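You operate a simulated robot arm through the tools that you are given. There is no shell and no other tool. Be economical: measure what you need, move in short steps, check, and stop when the job is done.

The job below is to be done with a simulated two-armed robot. You get a single attempt, and the scene is never put back.

TASK
Wipe up the spill on the card bench with the cloth and put it back.

It is judged by the outcome, as a careful person would: the job done as asked, and still so three seconds after it is handed in. It fails if anything else is knocked over, pushed out of place, dropped, spilled or broken. Flat cloth is picked up by pressing the open fingertips on it (5 to 10 N) and closing them slowly along it; thin cloth reads only 2 to 8 mm in the jaws.

THE ROBOT
Two 7-joint arms with two-finger parallel grippers on one trunk, on a base that drives. Base frame: it is fixed to the floor where the robot stands at the start and does not move with it; the origin is under the middle of the robot, x ahead of it, y to its left, z up. Units: cm, rad, N and s.
The left shoulder is at the start at [5, 16.1, 118], the right one opposite. With the tool pointing down near the work surface each hand reaches from about 18 to 68 cm from the robot's upright axis, wherever it stands, measured 20 degrees to its own side. Payload 3.43 kg a hand.
The TCP of each hand is the grasp point between the finger pads, 3 cm short of the fingertips. In the tool frame z runs along the fingers and y along their closing line. Largest opening 9.4 cm; finger width 2.8, thickness 1; the body of the gripper, 5 by 9.6 cm, starts 5.5 cm behind the TCP.
Orientation is that of the tool frame in the base frame, as a unit quaternion [x, y, z, w]. With the fingers straight down and closing along the base's y, the tool's x points along the base's -x, its y along +y and its z along -z.

THE INTERFACE
- The arms move only by the tool jog_arm. It takes "left_commands", "right_commands" or both (then of equal length, played together; a hand with none holds still); each is a list of rows, each an object (a shift or turn left out is 0, a gripper value left out holds the last) with "travel": the shift along the base's x, y, z in mm, a list of three; "rot": the turn, a rotation vector about the base's x, y, z in rad, a list of three. In form: [{"travel": [x, y, z], "rot": [ax, ay, az]}, ...]. A call has 1 to 8 rows; each row shifts and turns the commanded pose from where the row before left it. "left_grip" and "right_grip" are, for a hand that has rows, the opening in per cent of the stroke, from 0 (shut) to 100 (fully open), set as the call begins (left out, the last holds). Rows are played at 5 a second. More than 5 cm and 0.15 rad between two rows, or a gripper value outside its range, and nothing of the call is played. A pose out of reach is approached as far as the arm can. The call stops where the force on the tool passes 40 N (or 10 N more than at its start, if that is more) or the arm is blocked; 0.2 s more then pass. The fingers move at their own pace (about 4.5 cm/s each) and stop on an object; they squeeze with about 43 N. The grip force told is the motor's: it shows also when the fingers shut on nothing. Time passes only in rows, and 0.2 s behind the last, so rows that do not move let the fingers close. It gives the time, the measured TCP pose, the force on the tool (base axes), the opening and the grip force at its end, in the units of the frame above (readings bear some noise), with the torque about the TCP (base axes, N m) and any sound that the robot's microphone picked up, and new pictures: "pictures" is both (left out), scene, wrist or none (wrist: the cameras of the hands that moved).
- Cameras (640 x 400 px; columns grow to the right, rows downward): "scene" is now at [10.85, -3.7, 130.81]; the picture's right is [-0.44, -0.90, 0.00], its down [-0.47, 0.23, -0.85] and it looks along [0.76, -0.38, -0.53] (base axes); focal length 253 px, centre (320, 200). "left" rides on the left gripper at [7.6, -1.4, -10.3] in its tool frame; the picture's right is [0.18, 0.98, 0.00], its down [-0.75, 0.14, -0.64] and it looks along [-0.63, 0.12, 0.77] (tool axes); focal length 243 px, centre (320, 200). "right" rides on the right gripper at [7.6, 1.4, -10.2] in its tool frame; the picture's right is [-0.18, 0.98, 0.00], its down [-0.75, -0.14, -0.64] and it looks along [-0.63, -0.12, 0.77] (tool axes); focal length 243 px, centre (320, 200). There is no depth. A picture from a camera that has moved, and an enlarged one, comes with that camera's place and axes in the base frame and with its lens. The place of the scene camera against the robot may be out by one fixed shift of up to 1.2 cm in any direction.
- lift_body(by): slides the trunk up (or, below 0, down) by that many cm; the arms and the scene camera ride with it, the base frame stays. It gives what a move gives, with no picture.
- base_move(legs): drives the robot by 1 to 6 legs, each [ahead, left, turn to the left] in cm, cm and rad, along the robot's own axes; the way and the turn of a leg run together, so that a leg with both is an arc; at most 150 cm and 3.142 rad a leg. The arms and the cameras ride along, it lands a little off, and it stops where it bumps. It gives what a move gives, and a new picture of the scene camera.
- turn_head(pan, tilt): turns the head with the scene camera to pan (to the left, within 1.396 rad either way) and tilt (down, from -0.506 to 1.204), counted from straight ahead of the robot. It gives what a move gives, and a new picture of the scene camera.
- enlarge(camera, box): a new picture of the part [left, top, right, bottom] of that camera's present view, enlarged. No time passes.
- hand_in(): hands the job in; it is judged then, once.

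Go step by step. Nothing tells you exact positions but the pictures and the camera data: compare them with the known pose of the tool, close in by small moves and look again before you grip or let go. The budget is 120 turns and 260 pictures, counting those below and the enlarged ones. Unless the task says otherwise, let go and move clear before handing in, and close with one line.

The tools are called after "Call:" as name(argument=value, ...) on one line, values as JSON. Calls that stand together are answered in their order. jog_arm: Moves the arms, as the interface text tells. Its arguments: {"type":"object","properties":{"left_commands":{"type":"array","items":{"type":"object","properties":{"travel":{"type":"array","items":{"type":"number"}},"rot":{"type":"array","items":{"type":"number"}}}}},"left_grip":{"type":"number"},"right_commands":{"type":"array","items":{"type":"object","properties":{"travel":{"type":"array","items":{"type":"number"}},"rot":{"type":"array","items":{"type":"number"}}}}},"right_grip":{"type":"number"},"pictures":{"type":"string","enum":["both","scene","wrist","none"]}},"required":[]} The other tools are called the same way: lift_body (by) slides the trunk up or down; base_move (legs) drives the base; turn_head (pan, tilt) turns the head that bears the scene camera; enlarge (camera, box) takes an enlarged picture of a part of a camera's view; hand_in () hands the job in.

At the start:

```text
time: 0.0
left_tcp_pos: [40.65, -4.46, 115.6]
left_tool_rot: [0.0, 1.0, 0.0, 0.001]
left_contact_force: [-0.1, 0.4, -0.1]
left_moment: [0.0, 0.0, -0.04]
left_opening: 9.41
left_grip_force: 0.0
right_tcp_pos: [27.88, -38.21, 114.24]
right_tool_rot: [0.0, 1.0, 0.0, 0.0]
right_contact_force: [-1.1, 0.5, -0.5]
right_moment: [-0.01, 0.0, 0.0]
right_opening: 9.41
right_grip_force: 0.1
trunk travel left (down, up): [-20.8, 5.9]
robot x, y, heading: [0.32, 0.02, 0.002]
head pan, tilt: [-0.459, 0.555]
```

scene: 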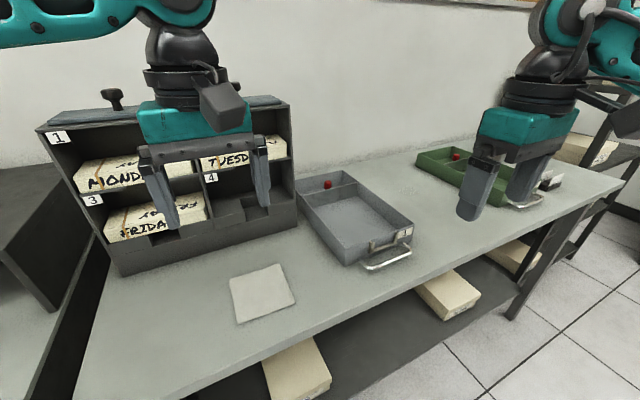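
right: 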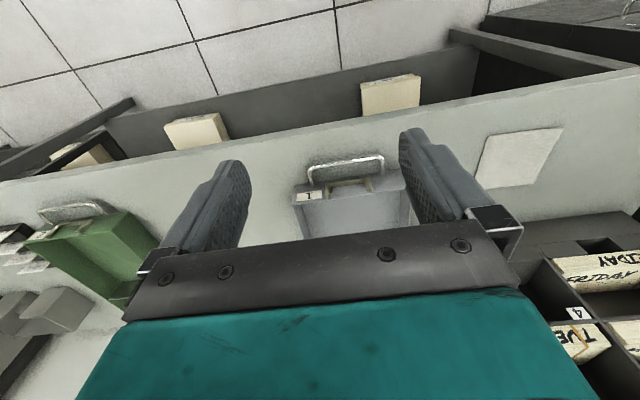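
left: 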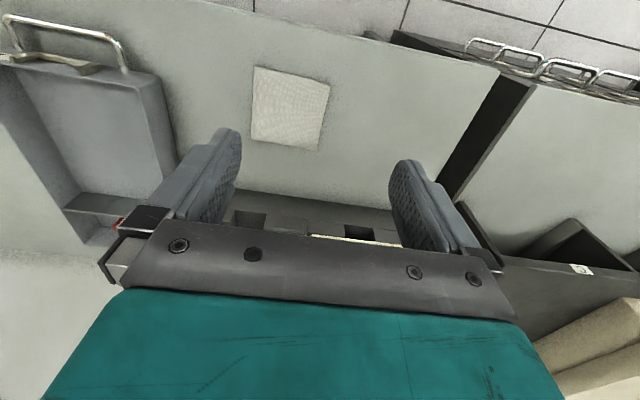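

I see a bench with a pigeonhole rack, trays and a light cloth, but no obvious spill yet; I'll look closer and around.

Call:
enlarge(camera="scene", box=[200, 160, 460, 330])

Call:
enlarge(camera="scene", box=[390, 120, 640, 280])

Call:
turn_head(pan=0.6, tilt=0.6)

Call:
turn_head(pan=-1.3, tilt=0.6)

```text
2.35 times, centred on (330, 245) of scene
camera zoom: at [10.85, -3.7, 130.81], right [-0.44, -0.9, 0.0], down [-0.47, 0.23, -0.85], along [0.76, -0.38, -0.53], focal length 595 px, centre (296, 94)
```

zoom: 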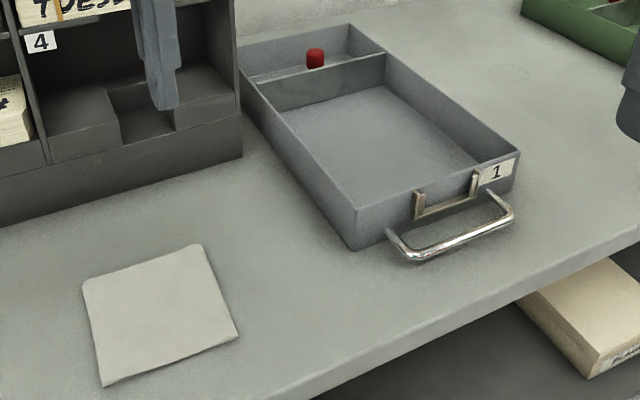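

```text
2.50 times, centred on (515, 200) of scene
camera zoom: at [10.85, -3.7, 130.81], right [-0.44, -0.9, 0.0], down [-0.47, 0.23, -0.85], along [0.76, -0.38, -0.53], focal length 632 px, centre (-168, 200)
```

zoom: 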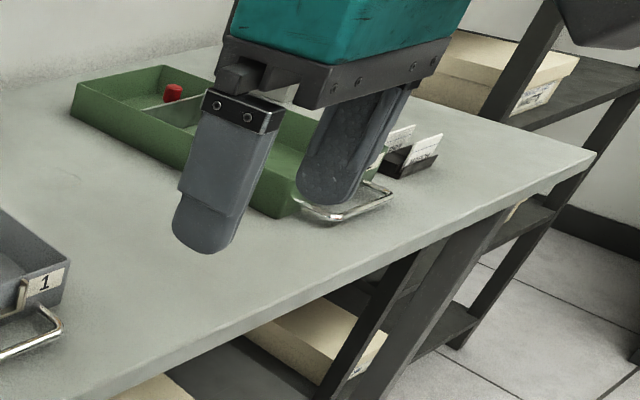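

```text
time: 1.3
left_tcp_pos: [40.76, -4.53, 115.6]
left_tool_rot: [0.0, 1.0, 0.0, 0.0]
left_contact_force: [0.5, -0.2, -0.7]
left_moment: [0.0, 0.03, 0.02]
left_opening: 9.41
left_grip_force: 0.0
right_tcp_pos: [27.65, -38.13, 114.27]
right_tool_rot: [0.0, 1.0, 0.0, 0.0]
right_contact_force: [-0.2, 0.8, -0.7]
right_moment: [-0.02, 0.0, 0.04]
right_opening: 9.39
right_grip_force: 0.0
trunk travel left (down, up): [-20.8, 5.9]
robot x, y, heading: [-0.03, 0.08, -0.002]
head pan, tilt: [0.6, 0.6]
camera scene: at [10.11, 5.26, 130.4], right [0.56, -0.83, 0.0], down [-0.47, -0.32, -0.83], along [0.68, 0.47, -0.56], focal length 253 px, centre (320, 200)
```

scene: 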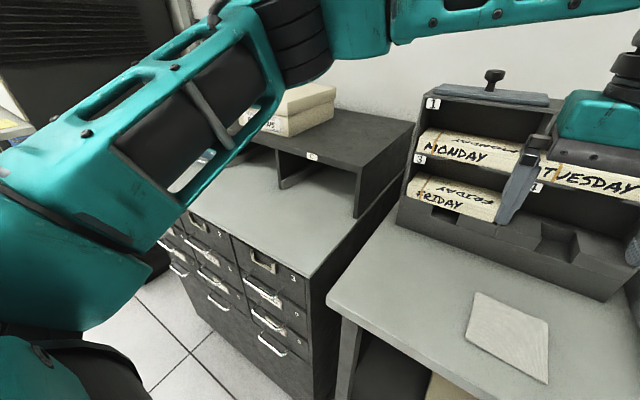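

```text
time: 3.2
left_tcp_pos: [40.7, -4.54, 115.77]
left_tool_rot: [0.0, 1.0, 0.0, 0.0]
left_contact_force: [0.2, -0.1, 0.0]
left_moment: [-0.01, -0.02, 0.01]
left_opening: 9.39
left_grip_force: 0.1
right_tcp_pos: [27.85, -38.27, 114.4]
right_tool_rot: [0.0, 1.0, 0.001, 0.0]
right_contact_force: [0.2, -0.2, 0.2]
right_moment: [-0.02, -0.02, -0.01]
right_opening: 9.42
right_grip_force: 0.1
trunk travel left (down, up): [-20.8, 5.9]
robot x, y, heading: [0.19, -0.3, -0.0]
head pan, tilt: [-1.3, 0.6]
camera scene: at [5.18, -8.25, 130.4], right [-0.96, -0.27, 0.0], down [-0.15, 0.54, -0.83], along [0.22, -0.8, -0.56], focal length 253 px, centre (320, 200)
```

scene: 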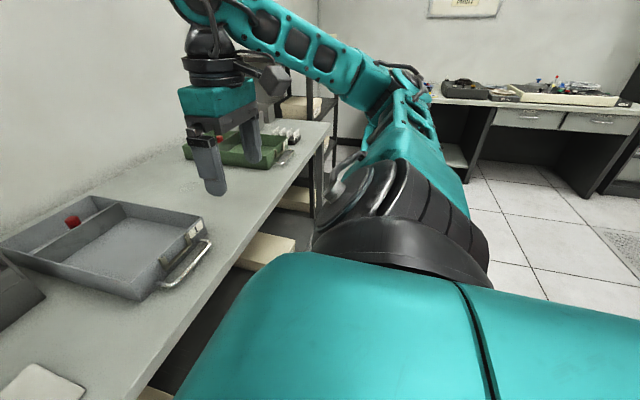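

The cloth lies on the bench in front of the rack; a faint shape behind, between the two trays, might be a clear spill. I'll look there closely.

Call:
turn_head(pan=-0.7, tilt=0.6)

Call:
enlarge(camera="scene", box=[200, 100, 440, 250])

Call:
enlarge(camera="right", box=[0, 120, 320, 320])

```text
time: 4.2
left_tcp_pos: [40.75, -4.58, 115.68]
left_tool_rot: [0.0, 1.0, 0.001, 0.0]
left_contact_force: [0.7, -0.4, 0.1]
left_moment: [0.01, 0.01, 0.05]
left_opening: 9.41
left_grip_force: 0.2
right_tcp_pos: [27.78, -38.25, 114.26]
right_tool_rot: [0.0, 1.0, 0.0, 0.0]
right_contact_force: [0.2, -0.5, 0.1]
right_moment: [0.0, 0.04, -0.01]
right_opening: 9.39
right_grip_force: 0.1
trunk travel left (down, up): [-20.8, 5.9]
robot x, y, heading: [-0.45, -0.22, 0.004]
head pan, tilt: [-0.7, 0.6]
camera scene: at [9.56, -5.43, 130.4], right [-0.64, -0.76, 0.0], down [-0.43, 0.36, -0.83], along [0.63, -0.53, -0.56], focal length 253 px, centre (320, 200)
```

scene: 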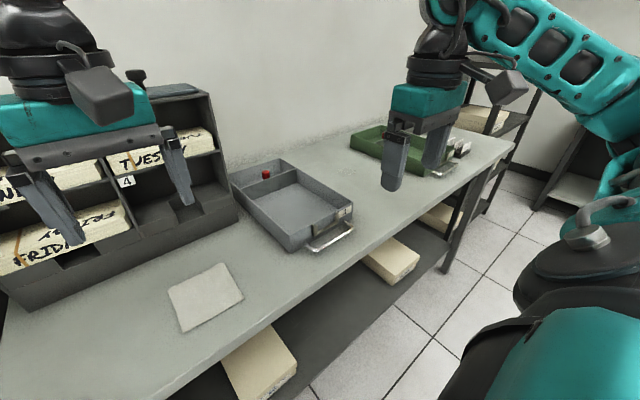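

```text
2.67 times, centred on (320, 175) of scene
camera zoom: at [9.56, -5.43, 130.4], right [-0.64, -0.76, 0.0], down [-0.43, 0.36, -0.83], along [0.63, -0.53, -0.56], focal length 675 px, centre (320, 267)
```

zoom: 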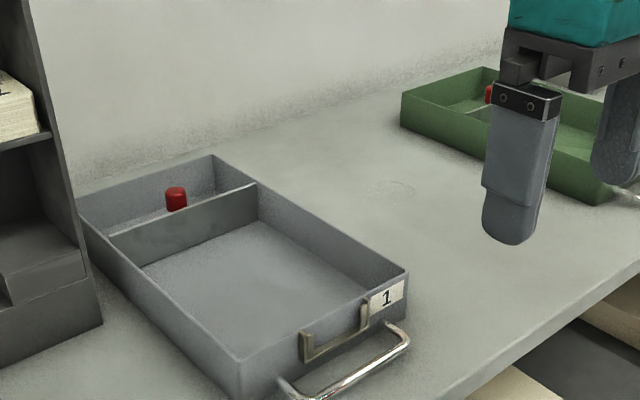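

```text
2.00 times, centred on (160, 220) of right
camera zoom: at [20.14, -36.87, 124.61], right [0.18, 0.98, 0.0], down [0.75, -0.14, 0.64], along [0.63, -0.12, -0.77], focal length 485 px, centre (640, 160)
```

zoom: 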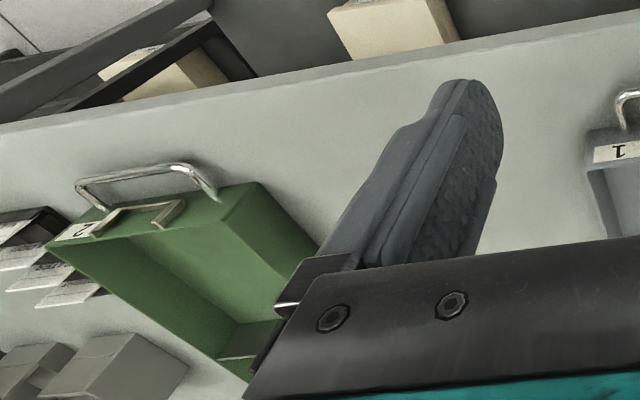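

The spill seems to be a faint wet ring between the two trays, near (67, -67); bench top about z 87, cloth centred about (47.5, -8.4), 11 cm square. I'll move the left arm aside and bring the right hand over the cloth.

Call:
jog_arm(left_commands=[{"travel": [-20, 45, 0]}, {"travel": [-20, 45, 0]}, {"travel": [-20, 45, 0]}, {"travel": [-20, 45, 0]}, {"travel": [-20, 45, 0]}], pictures="none")

Call:
jog_arm(right_commands=[{"travel": [25, 37, -12]}, {"travel": [25, 37, -12]}, {"travel": [25, 37, -12]}, {"travel": [25, 37, -12]}, {"travel": [25, 37, -12]}, {"travel": [25, 37, -12]}, {"travel": [25, 37, -12]}, {"travel": [22, 39, -9]}], right_grip=50, pictures="wrist")

Call:
turn_head(pan=-0.3, tilt=0.8)

```text
time: 5.4
left_tcp_pos: [30.64, 18.08, 115.78]
left_tool_rot: [0.0, 1.0, 0.0, 0.001]
left_contact_force: [-0.1, -0.3, -0.1]
left_moment: [-0.05, 0.0, -0.01]
left_opening: 9.41
left_grip_force: 0.1
right_tcp_pos: [27.76, -38.09, 114.41]
right_tool_rot: [0.0, 1.0, 0.0, 0.0]
right_contact_force: [0.2, 0.8, 0.2]
right_moment: [0.0, -0.04, 0.0]
right_opening: 9.42
right_grip_force: 0.1
trunk travel left (down, up): [-20.8, 5.9]
robot x, y, heading: [0.2, -0.21, -0.005]
head pan, tilt: [-0.7, 0.6]
```

```text
time: 7.2
left_tcp_pos: [30.62, 17.95, 115.76]
left_tool_rot: [0.0, 1.0, 0.0, 0.0]
left_contact_force: [0.1, -0.9, 0.2]
left_moment: [0.0, -0.02, 0.02]
left_opening: 9.42
left_grip_force: 0.1
right_tcp_pos: [44.95, -12.79, 105.86]
right_tool_rot: [0.002, 1.0, 0.001, 0.001]
right_contact_force: [-0.1, -0.8, 0.3]
right_moment: [0.0, -0.01, -0.03]
right_opening: 4.7
right_grip_force: 0.1
right hand out of reach, approached as far as the arm can: row 7, 8
trunk travel left (down, up): [-20.8, 5.9]
robot x, y, heading: [-0.18, -0.03, -0.004]
head pan, tilt: [-0.7, 0.6]
camera right: at [37.32, -11.36, 116.14], right [0.19, 0.98, 0.0], down [0.75, -0.14, 0.64], along [0.63, -0.12, -0.77], focal length 243 px, centre (320, 200)
```

right: 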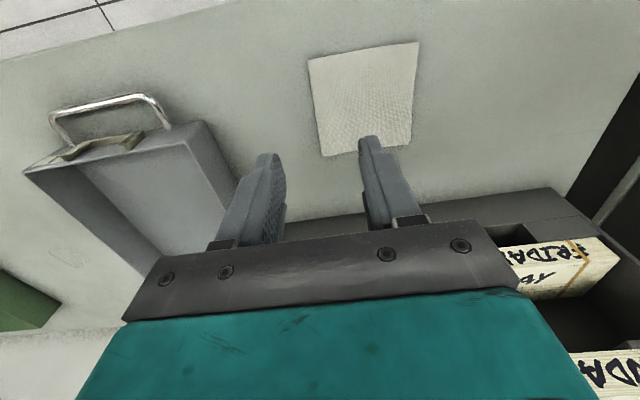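

```text
time: 8.1
left_tcp_pos: [30.67, 17.92, 115.81]
left_tool_rot: [0.0, 1.0, 0.0, 0.001]
left_contact_force: [0.7, 0.8, 0.2]
left_moment: [0.0, 0.01, -0.01]
left_opening: 9.41
left_grip_force: 0.1
right_tcp_pos: [44.89, -12.72, 105.82]
right_tool_rot: [0.001, 1.0, 0.0, 0.0]
right_contact_force: [-0.4, -0.4, -0.2]
right_moment: [0.02, 0.01, -0.01]
right_opening: 4.69
right_grip_force: 0.1
trunk travel left (down, up): [-20.8, 5.9]
robot x, y, heading: [-0.06, -0.01, -0.001]
head pan, tilt: [-0.3, 0.799]
camera scene: at [10.52, -2.12, 128.72], right [-0.3, -0.96, 0.0], down [-0.68, 0.21, -0.7], along [0.67, -0.21, -0.72], focal length 253 px, centre (320, 200)
```

scene: 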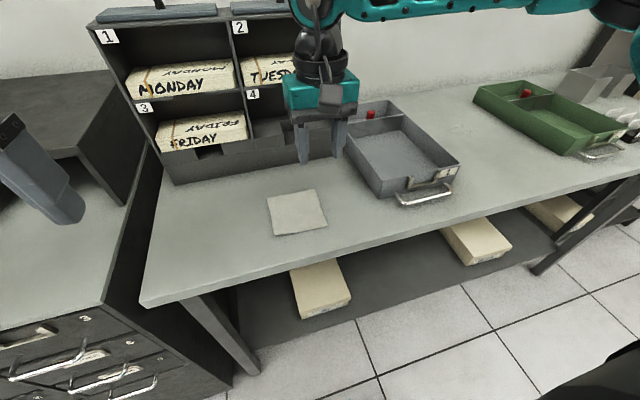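

The ring-shaped spill shows also in the wrist view, at about (66, -67). The right hand is at its cross-body limit, so I'll tuck the left hand and shift the base 10 cm left.

Call:
jog_arm(left_commands=[{"travel": [-20, -30, 20]}, {"travel": [-20, -30, 20]}], pictures="none")

Call:
base_move(legs=[[0, 10, 0]])

```text
time: 8.7
left_tcp_pos: [26.54, 11.9, 119.79]
left_tool_rot: [-0.001, 1.0, 0.001, 0.0]
left_contact_force: [-0.3, 0.3, -0.4]
left_moment: [0.02, 0.03, 0.0]
left_opening: 9.4
left_grip_force: 0.1
right_tcp_pos: [44.82, -12.84, 105.9]
right_tool_rot: [0.001, 1.0, 0.002, 0.001]
right_contact_force: [0.0, -0.3, 0.2]
right_moment: [-0.04, 0.01, 0.02]
right_opening: 4.71
right_grip_force: 0.0
trunk travel left (down, up): [-20.8, 5.9]
robot x, y, heading: [0.13, -0.03, 0.005]
head pan, tilt: [-0.3, 0.799]
```

```text
time: 10.2
left_tcp_pos: [26.64, 22.09, 119.78]
left_tool_rot: [-0.002, 1.0, 0.0, 0.0]
left_contact_force: [1.1, -0.4, 0.4]
left_moment: [-0.01, 0.01, -0.04]
left_opening: 9.41
left_grip_force: 0.0
right_tcp_pos: [45.08, -2.47, 105.78]
right_tool_rot: [-0.002, 1.0, 0.002, 0.001]
right_contact_force: [0.2, 0.2, -0.7]
right_moment: [0.01, 0.0, 0.01]
right_opening: 4.7
right_grip_force: 0.1
trunk travel left (down, up): [-20.8, 5.9]
robot x, y, heading: [0.11, 10.19, 0.005]
head pan, tilt: [-0.3, 0.799]
camera scene: at [10.51, 8.03, 128.72], right [-0.29, -0.96, 0.0], down [-0.69, 0.21, -0.7], along [0.67, -0.2, -0.72], focal length 253 px, centre (320, 200)
```

scene: 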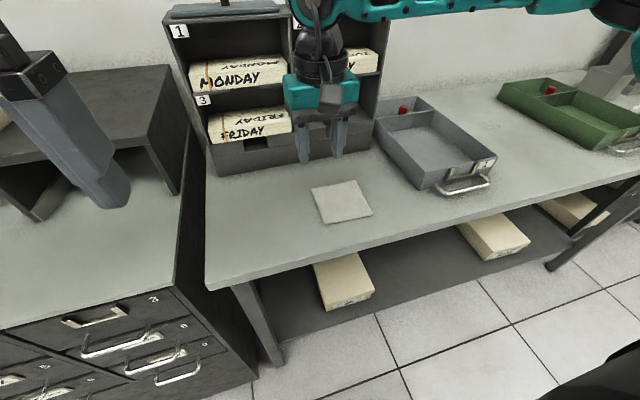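

Now moving the right hand over the cloth centre and down part way.

Call:
jog_arm(right_commands=[{"travel": [8, -20, -30]}, {"travel": [8, -20, -30]}, {"travel": [8, -19, -30]}])

```text
time: 11.0
left_tcp_pos: [26.64, 22.25, 119.75]
left_tool_rot: [-0.002, 1.0, 0.0, -0.001]
left_contact_force: [-0.5, 0.3, 0.5]
left_moment: [-0.01, 0.04, 0.0]
left_opening: 9.42
left_grip_force: 0.0
right_tcp_pos: [47.28, -8.39, 96.81]
right_tool_rot: [-0.001, 1.0, 0.002, 0.001]
right_contact_force: [-0.1, 0.0, -1.0]
right_moment: [0.02, 0.04, 0.02]
right_opening: 4.7
right_grip_force: 0.0
trunk travel left (down, up): [-20.8, 5.9]
robot x, y, heading: [0.01, 9.94, 0.001]
head pan, tilt: [-0.3, 0.799]
camera scene: at [10.54, 7.96, 128.71], right [-0.29, -0.96, 0.0], down [-0.69, 0.21, -0.7], along [0.67, -0.2, -0.72], focal length 253 px, centre (320, 200)
camera right: at [39.68, -7.06, 107.08], right [0.18, 0.98, 0.0], down [0.75, -0.14, 0.64], along [0.63, -0.11, -0.77], focal length 243 px, centre (320, 200)
```

scene: 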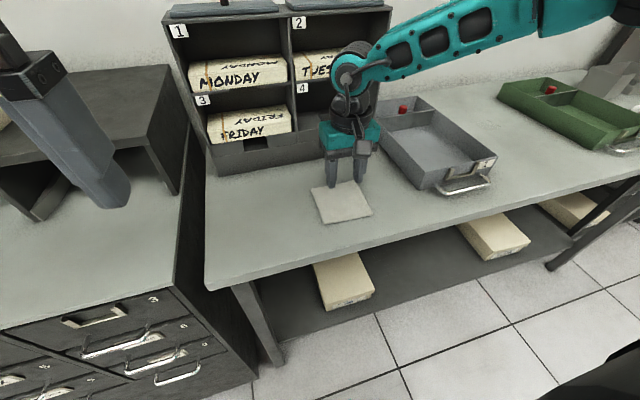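
right: 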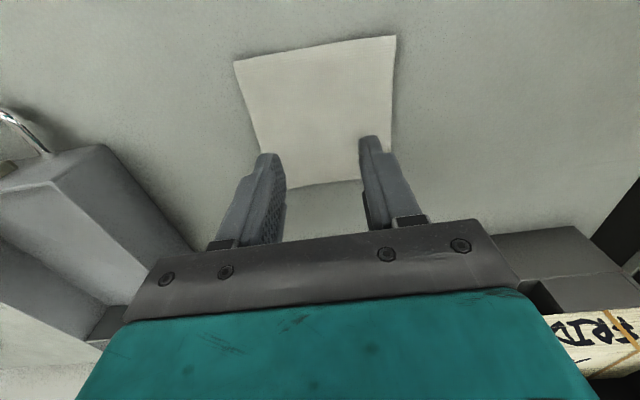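

Centred above the cloth. Descending, then creeping to contact.

Call:
jog_arm(right_commands=[{"travel": [1, 0, -30]}, {"travel": [0, 0, -20]}, {"travel": [0, 0, 0]}], pictures="wrist")

```text
time: 11.8
left_tcp_pos: [26.57, 22.11, 119.73]
left_tool_rot: [-0.002, 1.0, -0.001, 0.0]
left_contact_force: [0.1, 0.3, -0.2]
left_moment: [0.04, -0.01, 0.02]
left_opening: 9.39
left_grip_force: 0.0
right_tcp_pos: [46.52, -9.5, 92.48]
right_tool_rot: [-0.002, 1.0, 0.0, 0.001]
right_contact_force: [0.6, -0.1, -0.4]
right_moment: [-0.01, -0.01, -0.01]
right_opening: 4.69
right_grip_force: 0.0
right hand out of reach, approached as far as the arm can: row 1, 2
trunk travel left (down, up): [-20.8, 5.9]
robot x, y, heading: [-0.05, 10.02, 0.004]
head pan, tilt: [-0.3, 0.799]
camera right: at [38.86, -8.09, 102.84], right [0.18, 0.98, 0.0], down [0.75, -0.14, 0.64], along [0.63, -0.11, -0.77], focal length 243 px, centre (320, 200)
```

right: 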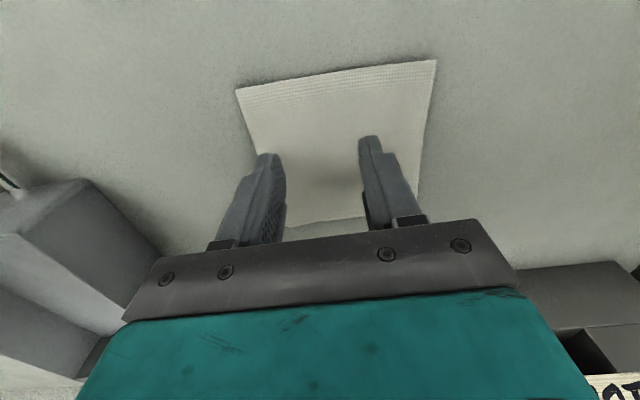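

The arm is limited downward with the trunk this high; I'll raise the hand and lower the trunk.

Call:
jog_arm(right_commands=[{"travel": [5, 5, 40]}, {"travel": [4, 5, 40]}, {"travel": [0, 0, 20]}], pictures="none")

Call:
lift_body(by=-8)

```text
time: 12.6
left_tcp_pos: [26.75, 22.16, 119.8]
left_tool_rot: [-0.002, 1.0, 0.0, 0.0]
left_contact_force: [0.8, -0.5, -0.2]
left_moment: [-0.01, -0.02, -0.03]
left_opening: 9.42
left_grip_force: 0.0
right_tcp_pos: [47.41, -8.52, 102.77]
right_tool_rot: [-0.002, 1.0, 0.001, 0.002]
right_contact_force: [-1.1, -0.3, -0.8]
right_moment: [-0.02, -0.01, 0.02]
right_opening: 4.72
right_grip_force: 0.1
trunk travel left (down, up): [-20.8, 5.9]
robot x, y, heading: [-0.29, 10.05, 0.001]
head pan, tilt: [-0.3, 0.799]
```

```text
time: 13.8
left_tcp_pos: [26.56, 22.1, 111.77]
left_tool_rot: [-0.002, 1.0, 0.0, 0.0]
left_contact_force: [-0.6, 0.1, -0.5]
left_moment: [0.0, -0.01, -0.02]
left_opening: 9.39
left_grip_force: 0.0
right_tcp_pos: [47.33, -8.43, 94.61]
right_tool_rot: [-0.001, 1.0, 0.0, 0.001]
right_contact_force: [0.6, 0.2, 1.0]
right_moment: [0.03, -0.02, 0.01]
right_opening: 4.72
right_grip_force: 0.1
trunk travel left (down, up): [-12.8, 13.9]
robot x, y, heading: [-0.09, 9.88, 0.004]
head pan, tilt: [-0.3, 0.799]
```

Call:
jog_arm(right_commands=[{"travel": [1, 0, -20]}, {"travel": [0, 0, -15]}, {"travel": [0, 0, 0]}], pictures="wrist")

```text
time: 14.6
left_tcp_pos: [26.7, 22.2, 111.81]
left_tool_rot: [-0.002, 1.0, 0.0, 0.0]
left_contact_force: [0.1, 0.4, 0.2]
left_moment: [0.01, -0.02, -0.04]
left_opening: 9.43
left_grip_force: 0.1
right_tcp_pos: [47.54, -8.33, 91.31]
right_tool_rot: [-0.002, 1.0, 0.001, 0.001]
right_contact_force: [-0.4, -0.3, 2.9]
right_moment: [-0.07, 0.02, 0.04]
right_opening: 4.69
right_grip_force: 0.1
trunk travel left (down, up): [-12.8, 13.9]
robot x, y, heading: [0.21, 10.13, 0.003]
head pan, tilt: [-0.3, 0.799]
camera right: at [39.95, -7.06, 101.55], right [0.18, 0.98, 0.0], down [0.75, -0.14, 0.64], along [0.63, -0.12, -0.77], focal length 243 px, centre (320, 200)
```

right: 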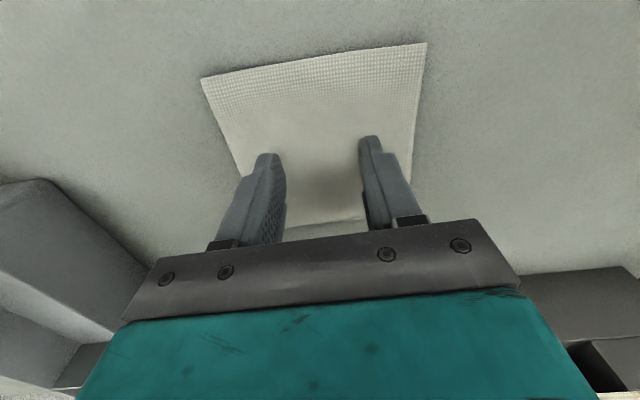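

Light contact (2.9 N) at TCP z 91.3, so the bench is near z 88.3. Press a little more.

Call:
jog_arm(right_commands=[{"travel": [0, 0, -1.5]}, {"travel": [0, 0, 0]}], pictures="none")

```text
time: 15.2
left_tcp_pos: [26.59, 22.08, 111.75]
left_tool_rot: [-0.001, 1.0, 0.0, 0.0]
left_contact_force: [-0.4, 0.7, 0.3]
left_moment: [0.04, -0.03, 0.0]
left_opening: 9.42
left_grip_force: 0.0
right_tcp_pos: [47.66, -8.49, 91.27]
right_tool_rot: [-0.002, 1.0, 0.001, 0.003]
right_contact_force: [0.9, -0.2, 10.5]
right_moment: [-0.14, 0.01, 0.04]
right_opening: 4.69
right_grip_force: 0.1
trunk travel left (down, up): [-12.8, 13.9]
robot x, y, heading: [0.15, 10.46, 0.004]
head pan, tilt: [-0.3, 0.799]
```

Now about 10 N; ease off slightly and close in small steps.

Call:
jog_arm(right_commands=[{"travel": [0, 0, -0.0]}], right_grip=42, pictures="none")

Call:
jog_arm(right_commands=[{"travel": [0, 0, 0]}], right_grip=34, pictures="wrist")

```text
time: 15.6
left_tcp_pos: [26.59, 22.17, 111.8]
left_tool_rot: [-0.001, 1.0, 0.0, 0.001]
left_contact_force: [0.0, -0.6, 0.6]
left_moment: [0.05, 0.0, -0.03]
left_opening: 9.4
left_grip_force: 0.1
right_tcp_pos: [47.62, -8.27, 91.09]
right_tool_rot: [-0.002, 1.0, 0.001, 0.002]
right_contact_force: [1.9, -1.1, 14.5]
right_moment: [-0.11, -0.02, 0.0]
right_opening: 4.04
right_grip_force: 0.4
trunk travel left (down, up): [-12.8, 13.9]
robot x, y, heading: [-0.36, 10.16, 0.001]
head pan, tilt: [-0.3, 0.799]
```

```text
time: 16.0
left_tcp_pos: [26.47, 22.17, 111.86]
left_tool_rot: [-0.002, 1.0, 0.0, 0.0]
left_contact_force: [0.8, 0.6, 1.0]
left_moment: [0.01, 0.01, 0.02]
left_opening: 9.4
left_grip_force: 0.1
right_tcp_pos: [47.55, -8.41, 91.23]
right_tool_rot: [-0.002, 1.0, 0.0, 0.001]
right_contact_force: [1.0, -0.3, 15.6]
right_moment: [-0.12, 0.03, 0.02]
right_opening: 3.04
right_grip_force: 0.0
trunk travel left (down, up): [-12.8, 13.9]
robot x, y, heading: [-0.16, 9.98, 0.004]
head pan, tilt: [-0.3, 0.799]
camera right: at [39.85, -7.03, 101.5], right [0.18, 0.98, 0.0], down [0.75, -0.14, 0.64], along [0.63, -0.11, -0.76], focal length 243 px, centre (320, 200)
```

right: 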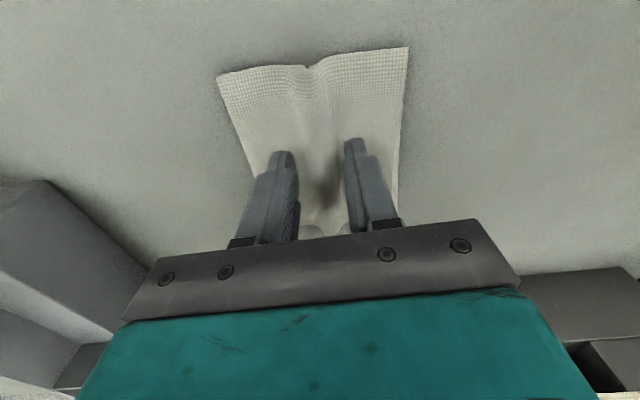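

The cloth is bunching up between the pads as wanted; ease the pressure a bit and keep closing.

Call:
jog_arm(right_commands=[{"travel": [0, 0, 1.2]}], right_grip=26, pictures="none")

Call:
jog_arm(right_commands=[{"travel": [0, 0, 0]}], right_grip=18, pictures="none")

Call:
jog_arm(right_commands=[{"travel": [0, 0, 0]}], right_grip=10, pictures="none")

Call:
jog_arm(right_commands=[{"travel": [0, 0, 0]}, {"travel": [0, 0, 0]}, {"travel": [0, 0, 0]}], right_grip=0, pictures="wrist")

```text
time: 16.4
left_tcp_pos: [26.5, 22.09, 111.78]
left_tool_rot: [-0.002, 1.0, 0.0, 0.0]
left_contact_force: [-0.1, 0.3, 0.1]
left_moment: [-0.01, 0.03, -0.02]
left_opening: 9.43
left_grip_force: 0.1
right_tcp_pos: [47.54, -8.34, 91.22]
right_tool_rot: [-0.001, 1.0, 0.001, 0.001]
right_contact_force: [1.0, 0.8, 14.5]
right_moment: [-0.05, -0.03, 0.03]
right_opening: 2.52
right_grip_force: 0.7
trunk travel left (down, up): [-12.8, 13.9]
robot x, y, heading: [0.4, 10.01, 0.003]
head pan, tilt: [-0.3, 0.799]
```

```text
time: 16.8
left_tcp_pos: [26.57, 22.1, 111.82]
left_tool_rot: [-0.002, 1.0, 0.0, 0.0]
left_contact_force: [-0.2, -0.8, 0.8]
left_moment: [0.02, 0.01, -0.02]
left_opening: 9.4
left_grip_force: 0.0
right_tcp_pos: [47.61, -8.55, 91.24]
right_tool_rot: [-0.002, 1.0, 0.001, 0.001]
right_contact_force: [0.0, 0.3, 13.1]
right_moment: [0.0, -0.01, 0.0]
right_opening: 1.72
right_grip_force: 0.2
trunk travel left (down, up): [-12.8, 13.9]
robot x, y, heading: [0.13, 10.07, 0.005]
head pan, tilt: [-0.3, 0.799]
```

```text
time: 17.2
left_tcp_pos: [26.53, 22.17, 111.77]
left_tool_rot: [-0.001, 1.0, -0.001, 0.001]
left_contact_force: [0.0, 0.1, 0.4]
left_moment: [0.01, -0.05, -0.01]
left_opening: 9.41
left_grip_force: 0.0
right_tcp_pos: [47.39, -8.39, 91.15]
right_tool_rot: [-0.002, 1.0, 0.001, 0.0]
right_contact_force: [-0.9, 0.2, 13.4]
right_moment: [-0.04, 0.03, 0.0]
right_opening: 0.99
right_grip_force: 0.4
trunk travel left (down, up): [-12.8, 13.9]
robot x, y, heading: [-0.02, 9.83, -0.001]
head pan, tilt: [-0.3, 0.799]
```

```text
time: 18.0
left_tcp_pos: [26.51, 22.31, 111.94]
left_tool_rot: [-0.002, 1.0, -0.001, 0.0]
left_contact_force: [0.3, 0.1, -0.2]
left_moment: [0.01, -0.02, -0.01]
left_opening: 9.38
left_grip_force: 0.1
right_tcp_pos: [47.58, -8.46, 91.27]
right_tool_rot: [-0.002, 1.0, 0.001, 0.001]
right_contact_force: [-0.4, 0.5, 13.9]
right_moment: [0.0, 0.02, -0.05]
right_opening: 0.33
right_grip_force: 38.0
trunk travel left (down, up): [-12.8, 13.9]
robot x, y, heading: [-0.1, 10.0, 0.002]
head pan, tilt: [-0.3, 0.799]
camera right: at [39.84, -7.09, 101.52], right [0.18, 0.98, 0.0], down [0.75, -0.14, 0.64], along [0.63, -0.12, -0.77], focal length 243 px, centre (320, 200)
```

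right: 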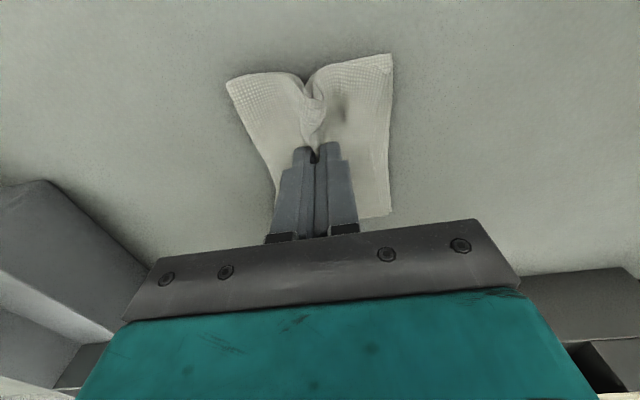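

Gripped: 3.3 mm in the jaws. Lift and check.

Call:
jog_arm(right_commands=[{"travel": [0, 0, 20]}, {"travel": [0, 0, 40]}, {"travel": [0, 0, 40]}, {"travel": [0, 0, 40]}])

```text
time: 19.0
left_tcp_pos: [26.7, 22.27, 111.7]
left_tool_rot: [-0.001, 1.0, 0.0, 0.001]
left_contact_force: [-0.1, 0.4, -0.2]
left_moment: [0.01, -0.03, 0.01]
left_opening: 9.37
left_grip_force: 0.1
right_tcp_pos: [47.72, -8.46, 105.16]
right_tool_rot: [-0.001, 1.0, 0.0, 0.001]
right_contact_force: [0.4, 1.0, -0.3]
right_moment: [-0.01, -0.01, 0.01]
right_opening: 0.34
right_grip_force: 38.3
trunk travel left (down, up): [-12.8, 13.9]
robot x, y, heading: [-0.3, 9.84, 0.003]
head pan, tilt: [-0.3, 0.799]
camera scene: at [10.49, 8.0, 120.71], right [-0.29, -0.96, 0.0], down [-0.69, 0.21, -0.7], along [0.67, -0.2, -0.72], focal length 253 px, centre (320, 200)
camera right: at [39.95, -7.1, 115.37], right [0.18, 0.98, 0.0], down [0.75, -0.14, 0.64], along [0.63, -0.11, -0.77], focal length 243 px, centre (320, 200)
```

scene: 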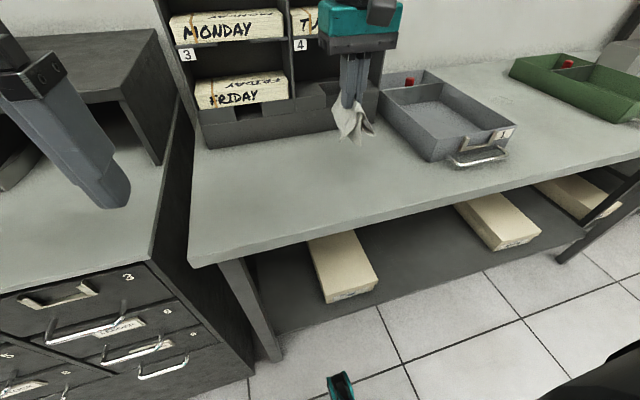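
right: 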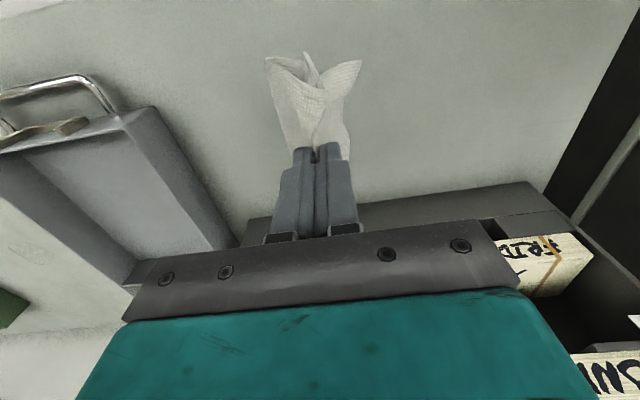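

The cloth is held. I'll raise it and drive right to the spill, then look.

Call:
jog_arm(right_commands=[{"travel": [-10, 0, 40]}, {"travel": [-10, 0, 40]}], pictures="none")

Call:
base_move(legs=[[0, -50, 0]])

Call:
turn_head(pan=-0.4, tilt=0.65)

```text
time: 19.6
left_tcp_pos: [26.49, 22.15, 111.84]
left_tool_rot: [-0.002, 1.0, 0.0, 0.0]
left_contact_force: [-0.1, 0.0, -0.1]
left_moment: [0.05, -0.01, 0.0]
left_opening: 9.39
left_grip_force: 0.1
right_tcp_pos: [45.54, -8.55, 113.34]
right_tool_rot: [-0.001, 1.0, 0.001, 0.0]
right_contact_force: [0.0, 0.0, -0.2]
right_moment: [-0.01, -0.01, 0.0]
right_opening: 0.33
right_grip_force: 38.2
trunk travel left (down, up): [-12.8, 13.9]
robot x, y, heading: [0.02, 10.38, -0.0]
head pan, tilt: [-0.3, 0.799]
```

```text
time: 24.4
left_tcp_pos: [26.79, -27.51, 111.75]
left_tool_rot: [-0.001, 1.0, -0.001, 0.0]
left_contact_force: [1.1, -0.1, 0.1]
left_moment: [-0.03, 0.01, -0.02]
left_opening: 9.39
left_grip_force: 0.0
right_tcp_pos: [45.78, -58.16, 113.14]
right_tool_rot: [-0.002, 1.0, 0.001, 0.001]
right_contact_force: [-0.7, 0.4, 0.2]
right_moment: [0.02, 0.01, 0.02]
right_opening: 0.31
right_grip_force: 37.6
trunk travel left (down, up): [-12.8, 13.9]
robot x, y, heading: [-0.43, -39.41, 0.004]
head pan, tilt: [-0.3, 0.799]
camera scene: at [10.66, -41.55, 120.71], right [-0.29, -0.96, 0.0], down [-0.69, 0.21, -0.7], along [0.67, -0.2, -0.72], focal length 253 px, centre (320, 200)
```

scene: 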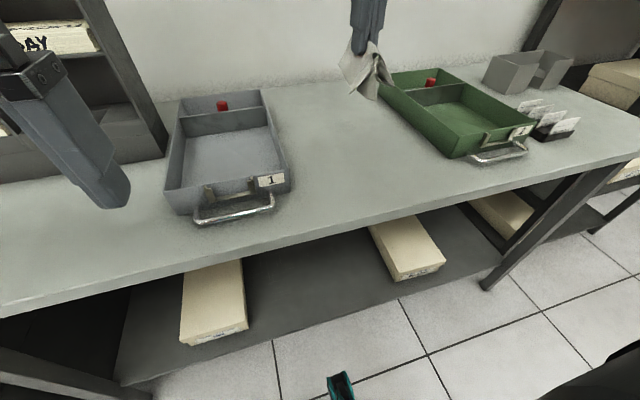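

```text
time: 25.1
left_tcp_pos: [26.77, -27.44, 111.84]
left_tool_rot: [-0.002, 1.0, 0.0, 0.0]
left_contact_force: [0.3, -0.3, -0.4]
left_moment: [0.04, 0.0, -0.02]
left_opening: 9.41
left_grip_force: 0.1
right_tcp_pos: [45.75, -58.26, 113.31]
right_tool_rot: [-0.002, 1.0, 0.001, 0.001]
right_contact_force: [0.8, 0.2, -0.3]
right_moment: [0.0, -0.03, -0.02]
right_opening: 0.39
right_grip_force: 37.9
trunk travel left (down, up): [-12.8, 13.9]
robot x, y, heading: [-0.14, -39.59, 0.006]
head pan, tilt: [-0.4, 0.649]
camera scene: at [10.95, -42.53, 121.97], right [-0.39, -0.92, 0.0], down [-0.56, 0.23, -0.8], along [0.73, -0.31, -0.6], focal length 253 px, centre (320, 200)
```

scene: 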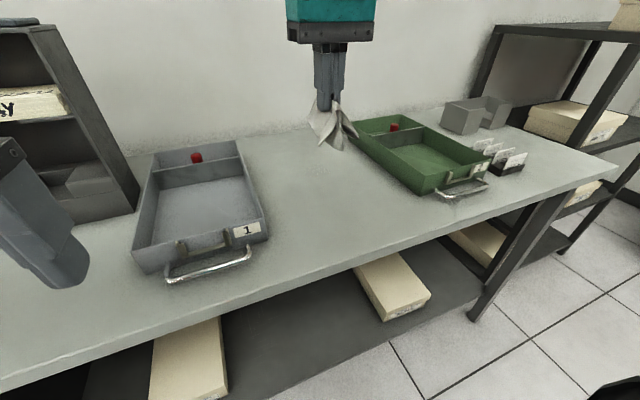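

Call:
enlarge(camera="scene", box=[240, 120, 400, 220])

Call:
enlarge(camera="right", box=[0, 0, 640, 400])

```text
4.00 times, centred on (320, 170) of scene
camera zoom: at [10.95, -42.53, 121.97], right [-0.39, -0.92, 0.0], down [-0.56, 0.23, -0.8], along [0.73, -0.31, -0.6], focal length 1012 px, centre (320, 320)
```

zoom: 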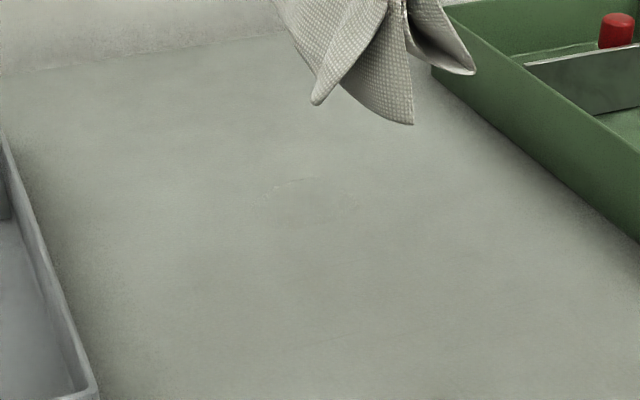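

```text
1.00 times, centred on (320, 200) of right (not enlarged: the box is as wide or as high as the picture)
camera zoom: at [38.09, -56.81, 123.59], right [0.18, 0.98, 0.0], down [0.75, -0.14, 0.64], along [0.63, -0.11, -0.77], focal length 243 px, centre (320, 200)
```

zoom: 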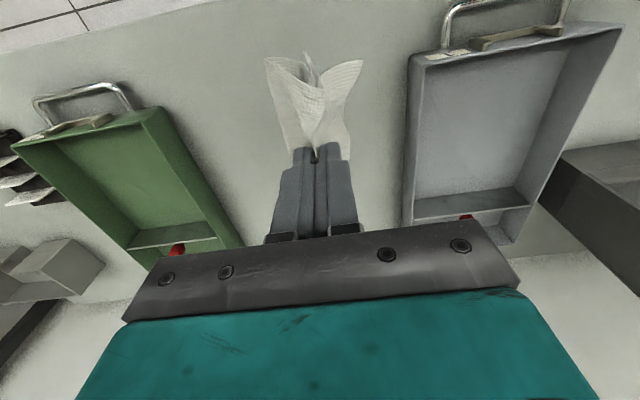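

The spill is a faint 6–7 cm disc at about (64.5, -65), between the gray and green trays with good clearance. I'll drive 8 cm ahead for reach.

Call:
base_move(legs=[[8, 0, 0]])

Call:
enlarge(camera="scene", box=[230, 130, 390, 230])

```text
time: 26.2
left_tcp_pos: [34.91, -27.43, 111.71]
left_tool_rot: [-0.001, 1.0, 0.0, -0.001]
left_contact_force: [0.6, -0.3, -0.8]
left_moment: [-0.01, 0.05, 0.02]
left_opening: 9.38
left_grip_force: 0.0
right_tcp_pos: [53.68, -58.23, 113.14]
right_tool_rot: [-0.001, 1.0, 0.001, 0.001]
right_contact_force: [-0.7, 0.2, 0.9]
right_moment: [0.02, 0.02, 0.01]
right_opening: 0.34
right_grip_force: 37.8
trunk travel left (down, up): [-12.8, 13.9]
robot x, y, heading: [8.19, -39.3, -0.0]
head pan, tilt: [-0.4, 0.649]
camera scene: at [19.03, -42.53, 121.96], right [-0.39, -0.92, 0.0], down [-0.56, 0.23, -0.8], along [0.73, -0.31, -0.61], focal length 253 px, centre (320, 200)
```

scene: 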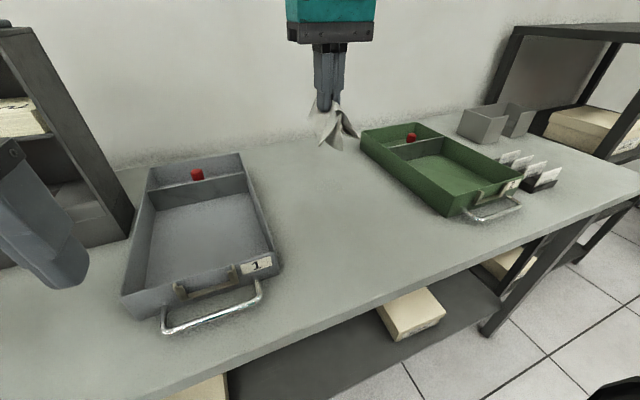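

```text
4.00 times, centred on (310, 180) of scene
camera zoom: at [19.03, -42.53, 121.96], right [-0.39, -0.92, 0.0], down [-0.56, 0.23, -0.8], along [0.73, -0.31, -0.61], focal length 1012 px, centre (360, 280)
```

zoom: 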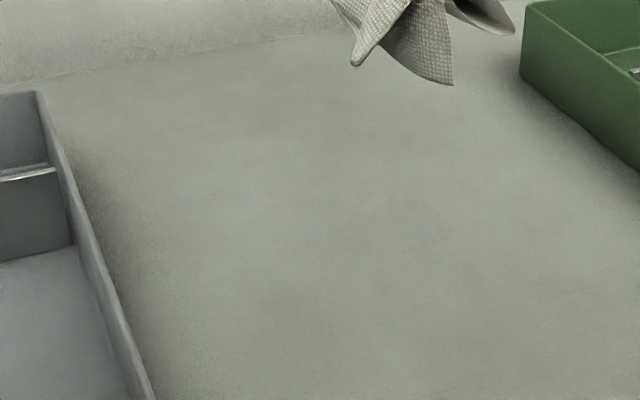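

The clear spill is hard to see from this angle; I'll zoom further and use the left hand's camera later if needed.

Call:
enlarge(camera="scene", box=[270, 145, 366, 205])

Call:
turn_head(pan=-0.3, tilt=0.45)

Call:
enlarge(camera="scene", box=[270, 200, 430, 300])

```text
6.67 times, centred on (318, 175) of scene
camera zoom: at [19.03, -42.53, 121.96], right [-0.39, -0.92, 0.0], down [-0.56, 0.23, -0.8], along [0.73, -0.31, -0.61], focal length 1687 px, centre (333, 367)
```

zoom: 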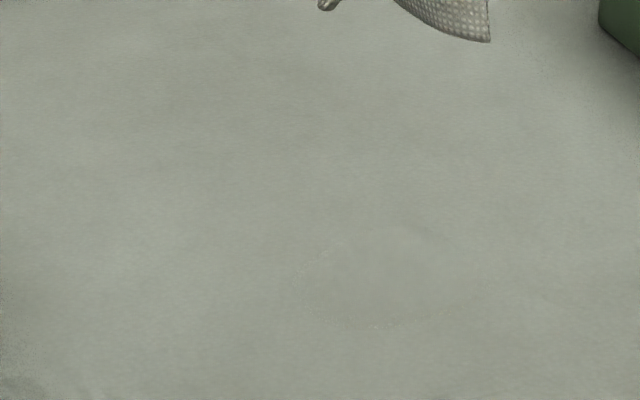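

```text
time: 26.9
left_tcp_pos: [34.79, -27.53, 111.68]
left_tool_rot: [-0.001, 1.0, 0.001, 0.0]
left_contact_force: [0.7, -0.8, 0.2]
left_moment: [0.0, -0.01, -0.02]
left_opening: 9.42
left_grip_force: 0.1
right_tcp_pos: [53.67, -58.24, 113.26]
right_tool_rot: [-0.001, 1.0, 0.0, 0.001]
right_contact_force: [0.0, 1.1, 0.2]
right_moment: [0.02, -0.01, -0.03]
right_opening: 0.35
right_grip_force: 37.4
trunk travel left (down, up): [-12.8, 13.9]
robot x, y, heading: [8.08, -39.29, -0.0]
head pan, tilt: [-0.3, 0.45]
camera scene: at [19.74, -41.88, 123.75], right [-0.29, -0.96, 0.0], down [-0.42, 0.13, -0.9], along [0.86, -0.27, -0.44], focal length 253 px, centre (320, 200)
```

scene: 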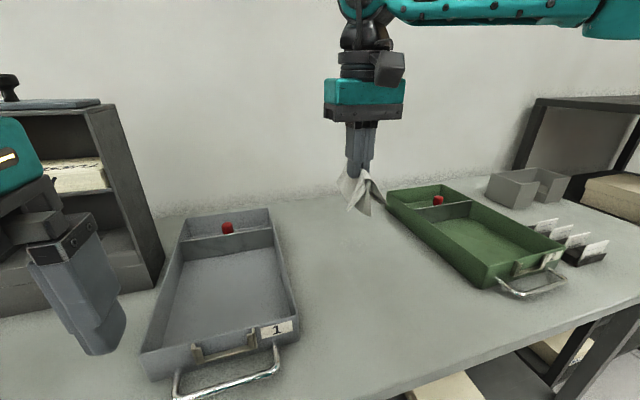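

```text
4.00 times, centred on (350, 250) of scene
camera zoom: at [19.74, -41.88, 123.75], right [-0.29, -0.96, 0.0], down [-0.42, 0.13, -0.9], along [0.86, -0.27, -0.44], focal length 1012 px, centre (200, 0)
```

zoom: 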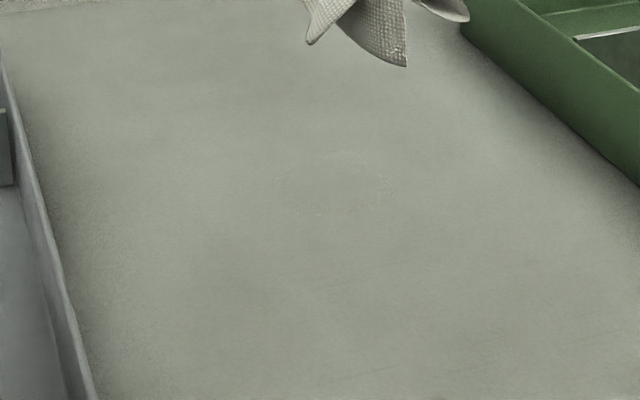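

Best estimate for the spill: centre (64, -64), about 6 cm across. I'll bring the cloth down just at the near left of it and then wipe over it with light pressure.

Call:
jog_arm(right_commands=[{"travel": [20, -20, -30]}, {"travel": [20, -20, -40]}, {"travel": [10, 0, -40]}, {"travel": [0, 0, -15]}, {"travel": [0, 0, 0]}])

```text
time: 28.1
left_tcp_pos: [34.88, -27.41, 111.74]
left_tool_rot: [-0.001, 1.0, 0.0, 0.0]
left_contact_force: [0.2, 0.3, 0.8]
left_moment: [0.01, 0.01, 0.01]
left_opening: 9.41
left_grip_force: 0.1
right_tcp_pos: [58.79, -62.13, 100.73]
right_tool_rot: [0.0, 1.0, 0.001, 0.001]
right_contact_force: [0.1, -0.4, 0.1]
right_moment: [-0.01, -0.03, -0.05]
right_opening: 0.33
right_grip_force: 37.9
trunk travel left (down, up): [-12.8, 13.9]
robot x, y, heading: [8.2, -39.44, 0.0]
head pan, tilt: [-0.3, 0.45]
camera scene: at [19.74, -41.87, 123.76], right [-0.29, -0.96, 0.0], down [-0.42, 0.13, -0.9], along [0.86, -0.26, -0.44], focal length 253 px, centre (320, 200)
camera right: at [51.07, -60.76, 111.09], right [0.18, 0.98, 0.0], down [0.75, -0.14, 0.64], along [0.63, -0.12, -0.77], focal length 243 px, centre (320, 200)
```

scene: 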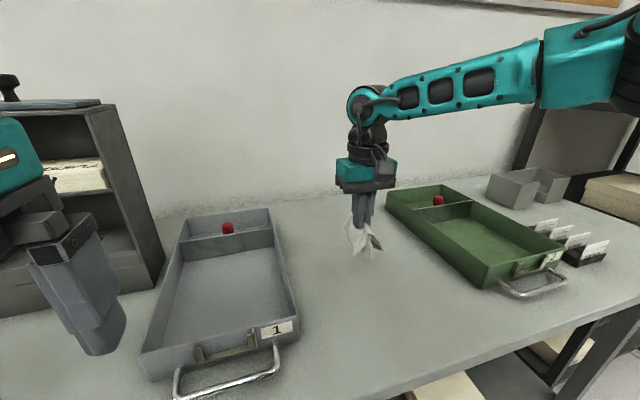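
right: 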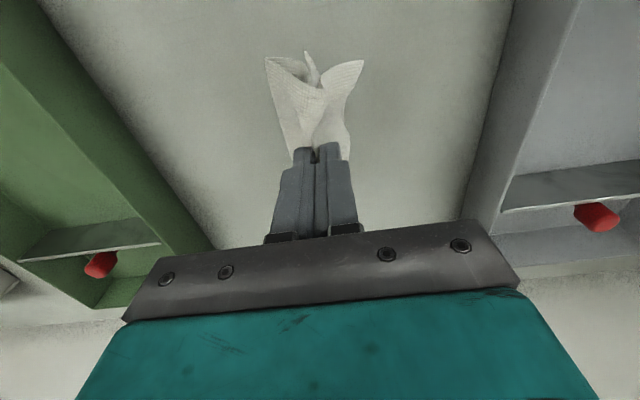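

Call:
jog_arm(right_commands=[{"travel": [0, 20, -40]}, {"travel": [0, 0, -35]}, {"travel": [0, 0, -9]}, {"travel": [0, 0, 0]}])

```text
time: 29.1
left_tcp_pos: [34.8, -27.46, 111.8]
left_tool_rot: [-0.001, 1.0, 0.0, -0.001]
left_contact_force: [-0.6, 0.3, -0.9]
left_moment: [0.01, 0.0, 0.0]
left_opening: 9.39
left_grip_force: 0.1
right_tcp_pos: [58.77, -60.17, 92.52]
right_tool_rot: [-0.002, 1.0, 0.001, 0.0]
right_contact_force: [0.0, -0.4, -0.5]
right_moment: [0.0, 0.02, 0.01]
right_opening: 0.32
right_grip_force: 37.9
trunk travel left (down, up): [-12.8, 13.9]
robot x, y, heading: [8.01, -39.54, 0.001]
head pan, tilt: [-0.3, 0.45]
camera scene: at [19.74, -41.87, 123.76], right [-0.29, -0.96, 0.0], down [-0.42, 0.13, -0.9], along [0.86, -0.26, -0.44], focal length 253 px, centre (320, 200)
camera right: at [51.04, -58.77, 102.82], right [0.18, 0.98, 0.0], down [0.75, -0.14, 0.64], along [0.63, -0.12, -0.77], focal length 243 px, centre (320, 200)
```

scene: 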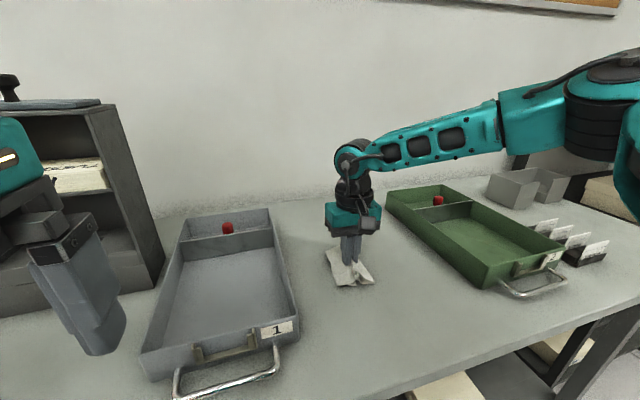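
right: 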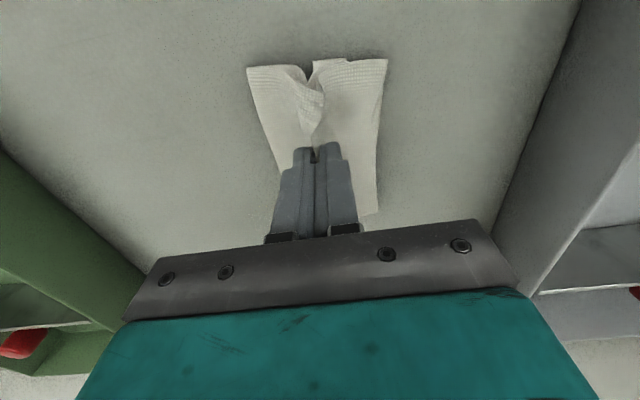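

Cloth lies splayed under the fingers. Press gently.

Call:
jog_arm(right_commands=[{"travel": [0, 0, -10]}, {"travel": [0, 0, -3]}, {"travel": [0, 0, 0]}], pictures="none")

```text
time: 29.9
left_tcp_pos: [34.8, -27.49, 111.88]
left_tool_rot: [-0.001, 1.0, 0.001, 0.0]
left_contact_force: [-0.4, 0.1, 0.4]
left_moment: [0.0, -0.02, -0.03]
left_opening: 9.38
left_grip_force: 0.0
right_tcp_pos: [58.84, -60.24, 91.27]
right_tool_rot: [-0.001, 1.0, 0.001, 0.003]
right_contact_force: [-1.1, -2.2, 12.7]
right_moment: [0.06, 0.03, 0.03]
right_opening: 0.35
right_grip_force: 38.4
trunk travel left (down, up): [-12.8, 13.9]
robot x, y, heading: [8.07, -39.58, 0.004]
head pan, tilt: [-0.3, 0.45]
```

Contact at about 12 N. Now raster strokes over the spill.

Call:
jog_arm(right_commands=[{"travel": [25, 0, 0]}, {"travel": [25, 0, 0]}, {"travel": [25, 0, 0]}, {"travel": [25, 0, 0]}, {"travel": [0, -15, 0]}, {"travel": [-25, 0, 0]}, {"travel": [-25, 0, 0]}, {"travel": [-25, 0, 0]}], pictures="wrist")

```text
time: 31.7
left_tcp_pos: [34.83, -27.43, 111.75]
left_tool_rot: [-0.001, 1.0, 0.0, 0.001]
left_contact_force: [-0.9, 0.1, -0.2]
left_moment: [-0.03, -0.01, 0.0]
left_opening: 9.41
left_grip_force: 0.1
right_tcp_pos: [55.46, -65.44, 93.04]
right_tool_rot: [-0.001, 1.0, 0.0, 0.001]
right_contact_force: [0.2, 0.1, -0.3]
right_moment: [0.01, -0.03, 0.0]
right_opening: 0.35
right_grip_force: 37.9
right hand out of reach, approached as far as the arm can: row 1, 2, 3, 4
trunk travel left (down, up): [-12.8, 13.9]
robot x, y, heading: [8.13, -39.4, 0.001]
head pan, tilt: [-0.3, 0.45]
camera right: at [47.8, -64.07, 103.34], right [0.18, 0.98, 0.0], down [0.75, -0.14, 0.64], along [0.63, -0.12, -0.77], focal length 243 px, centre (320, 200)
```

right: 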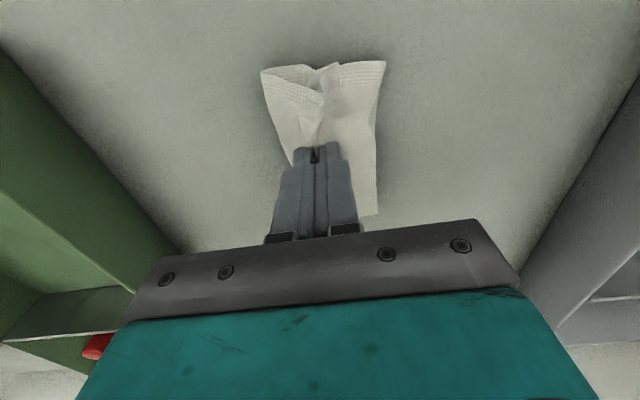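

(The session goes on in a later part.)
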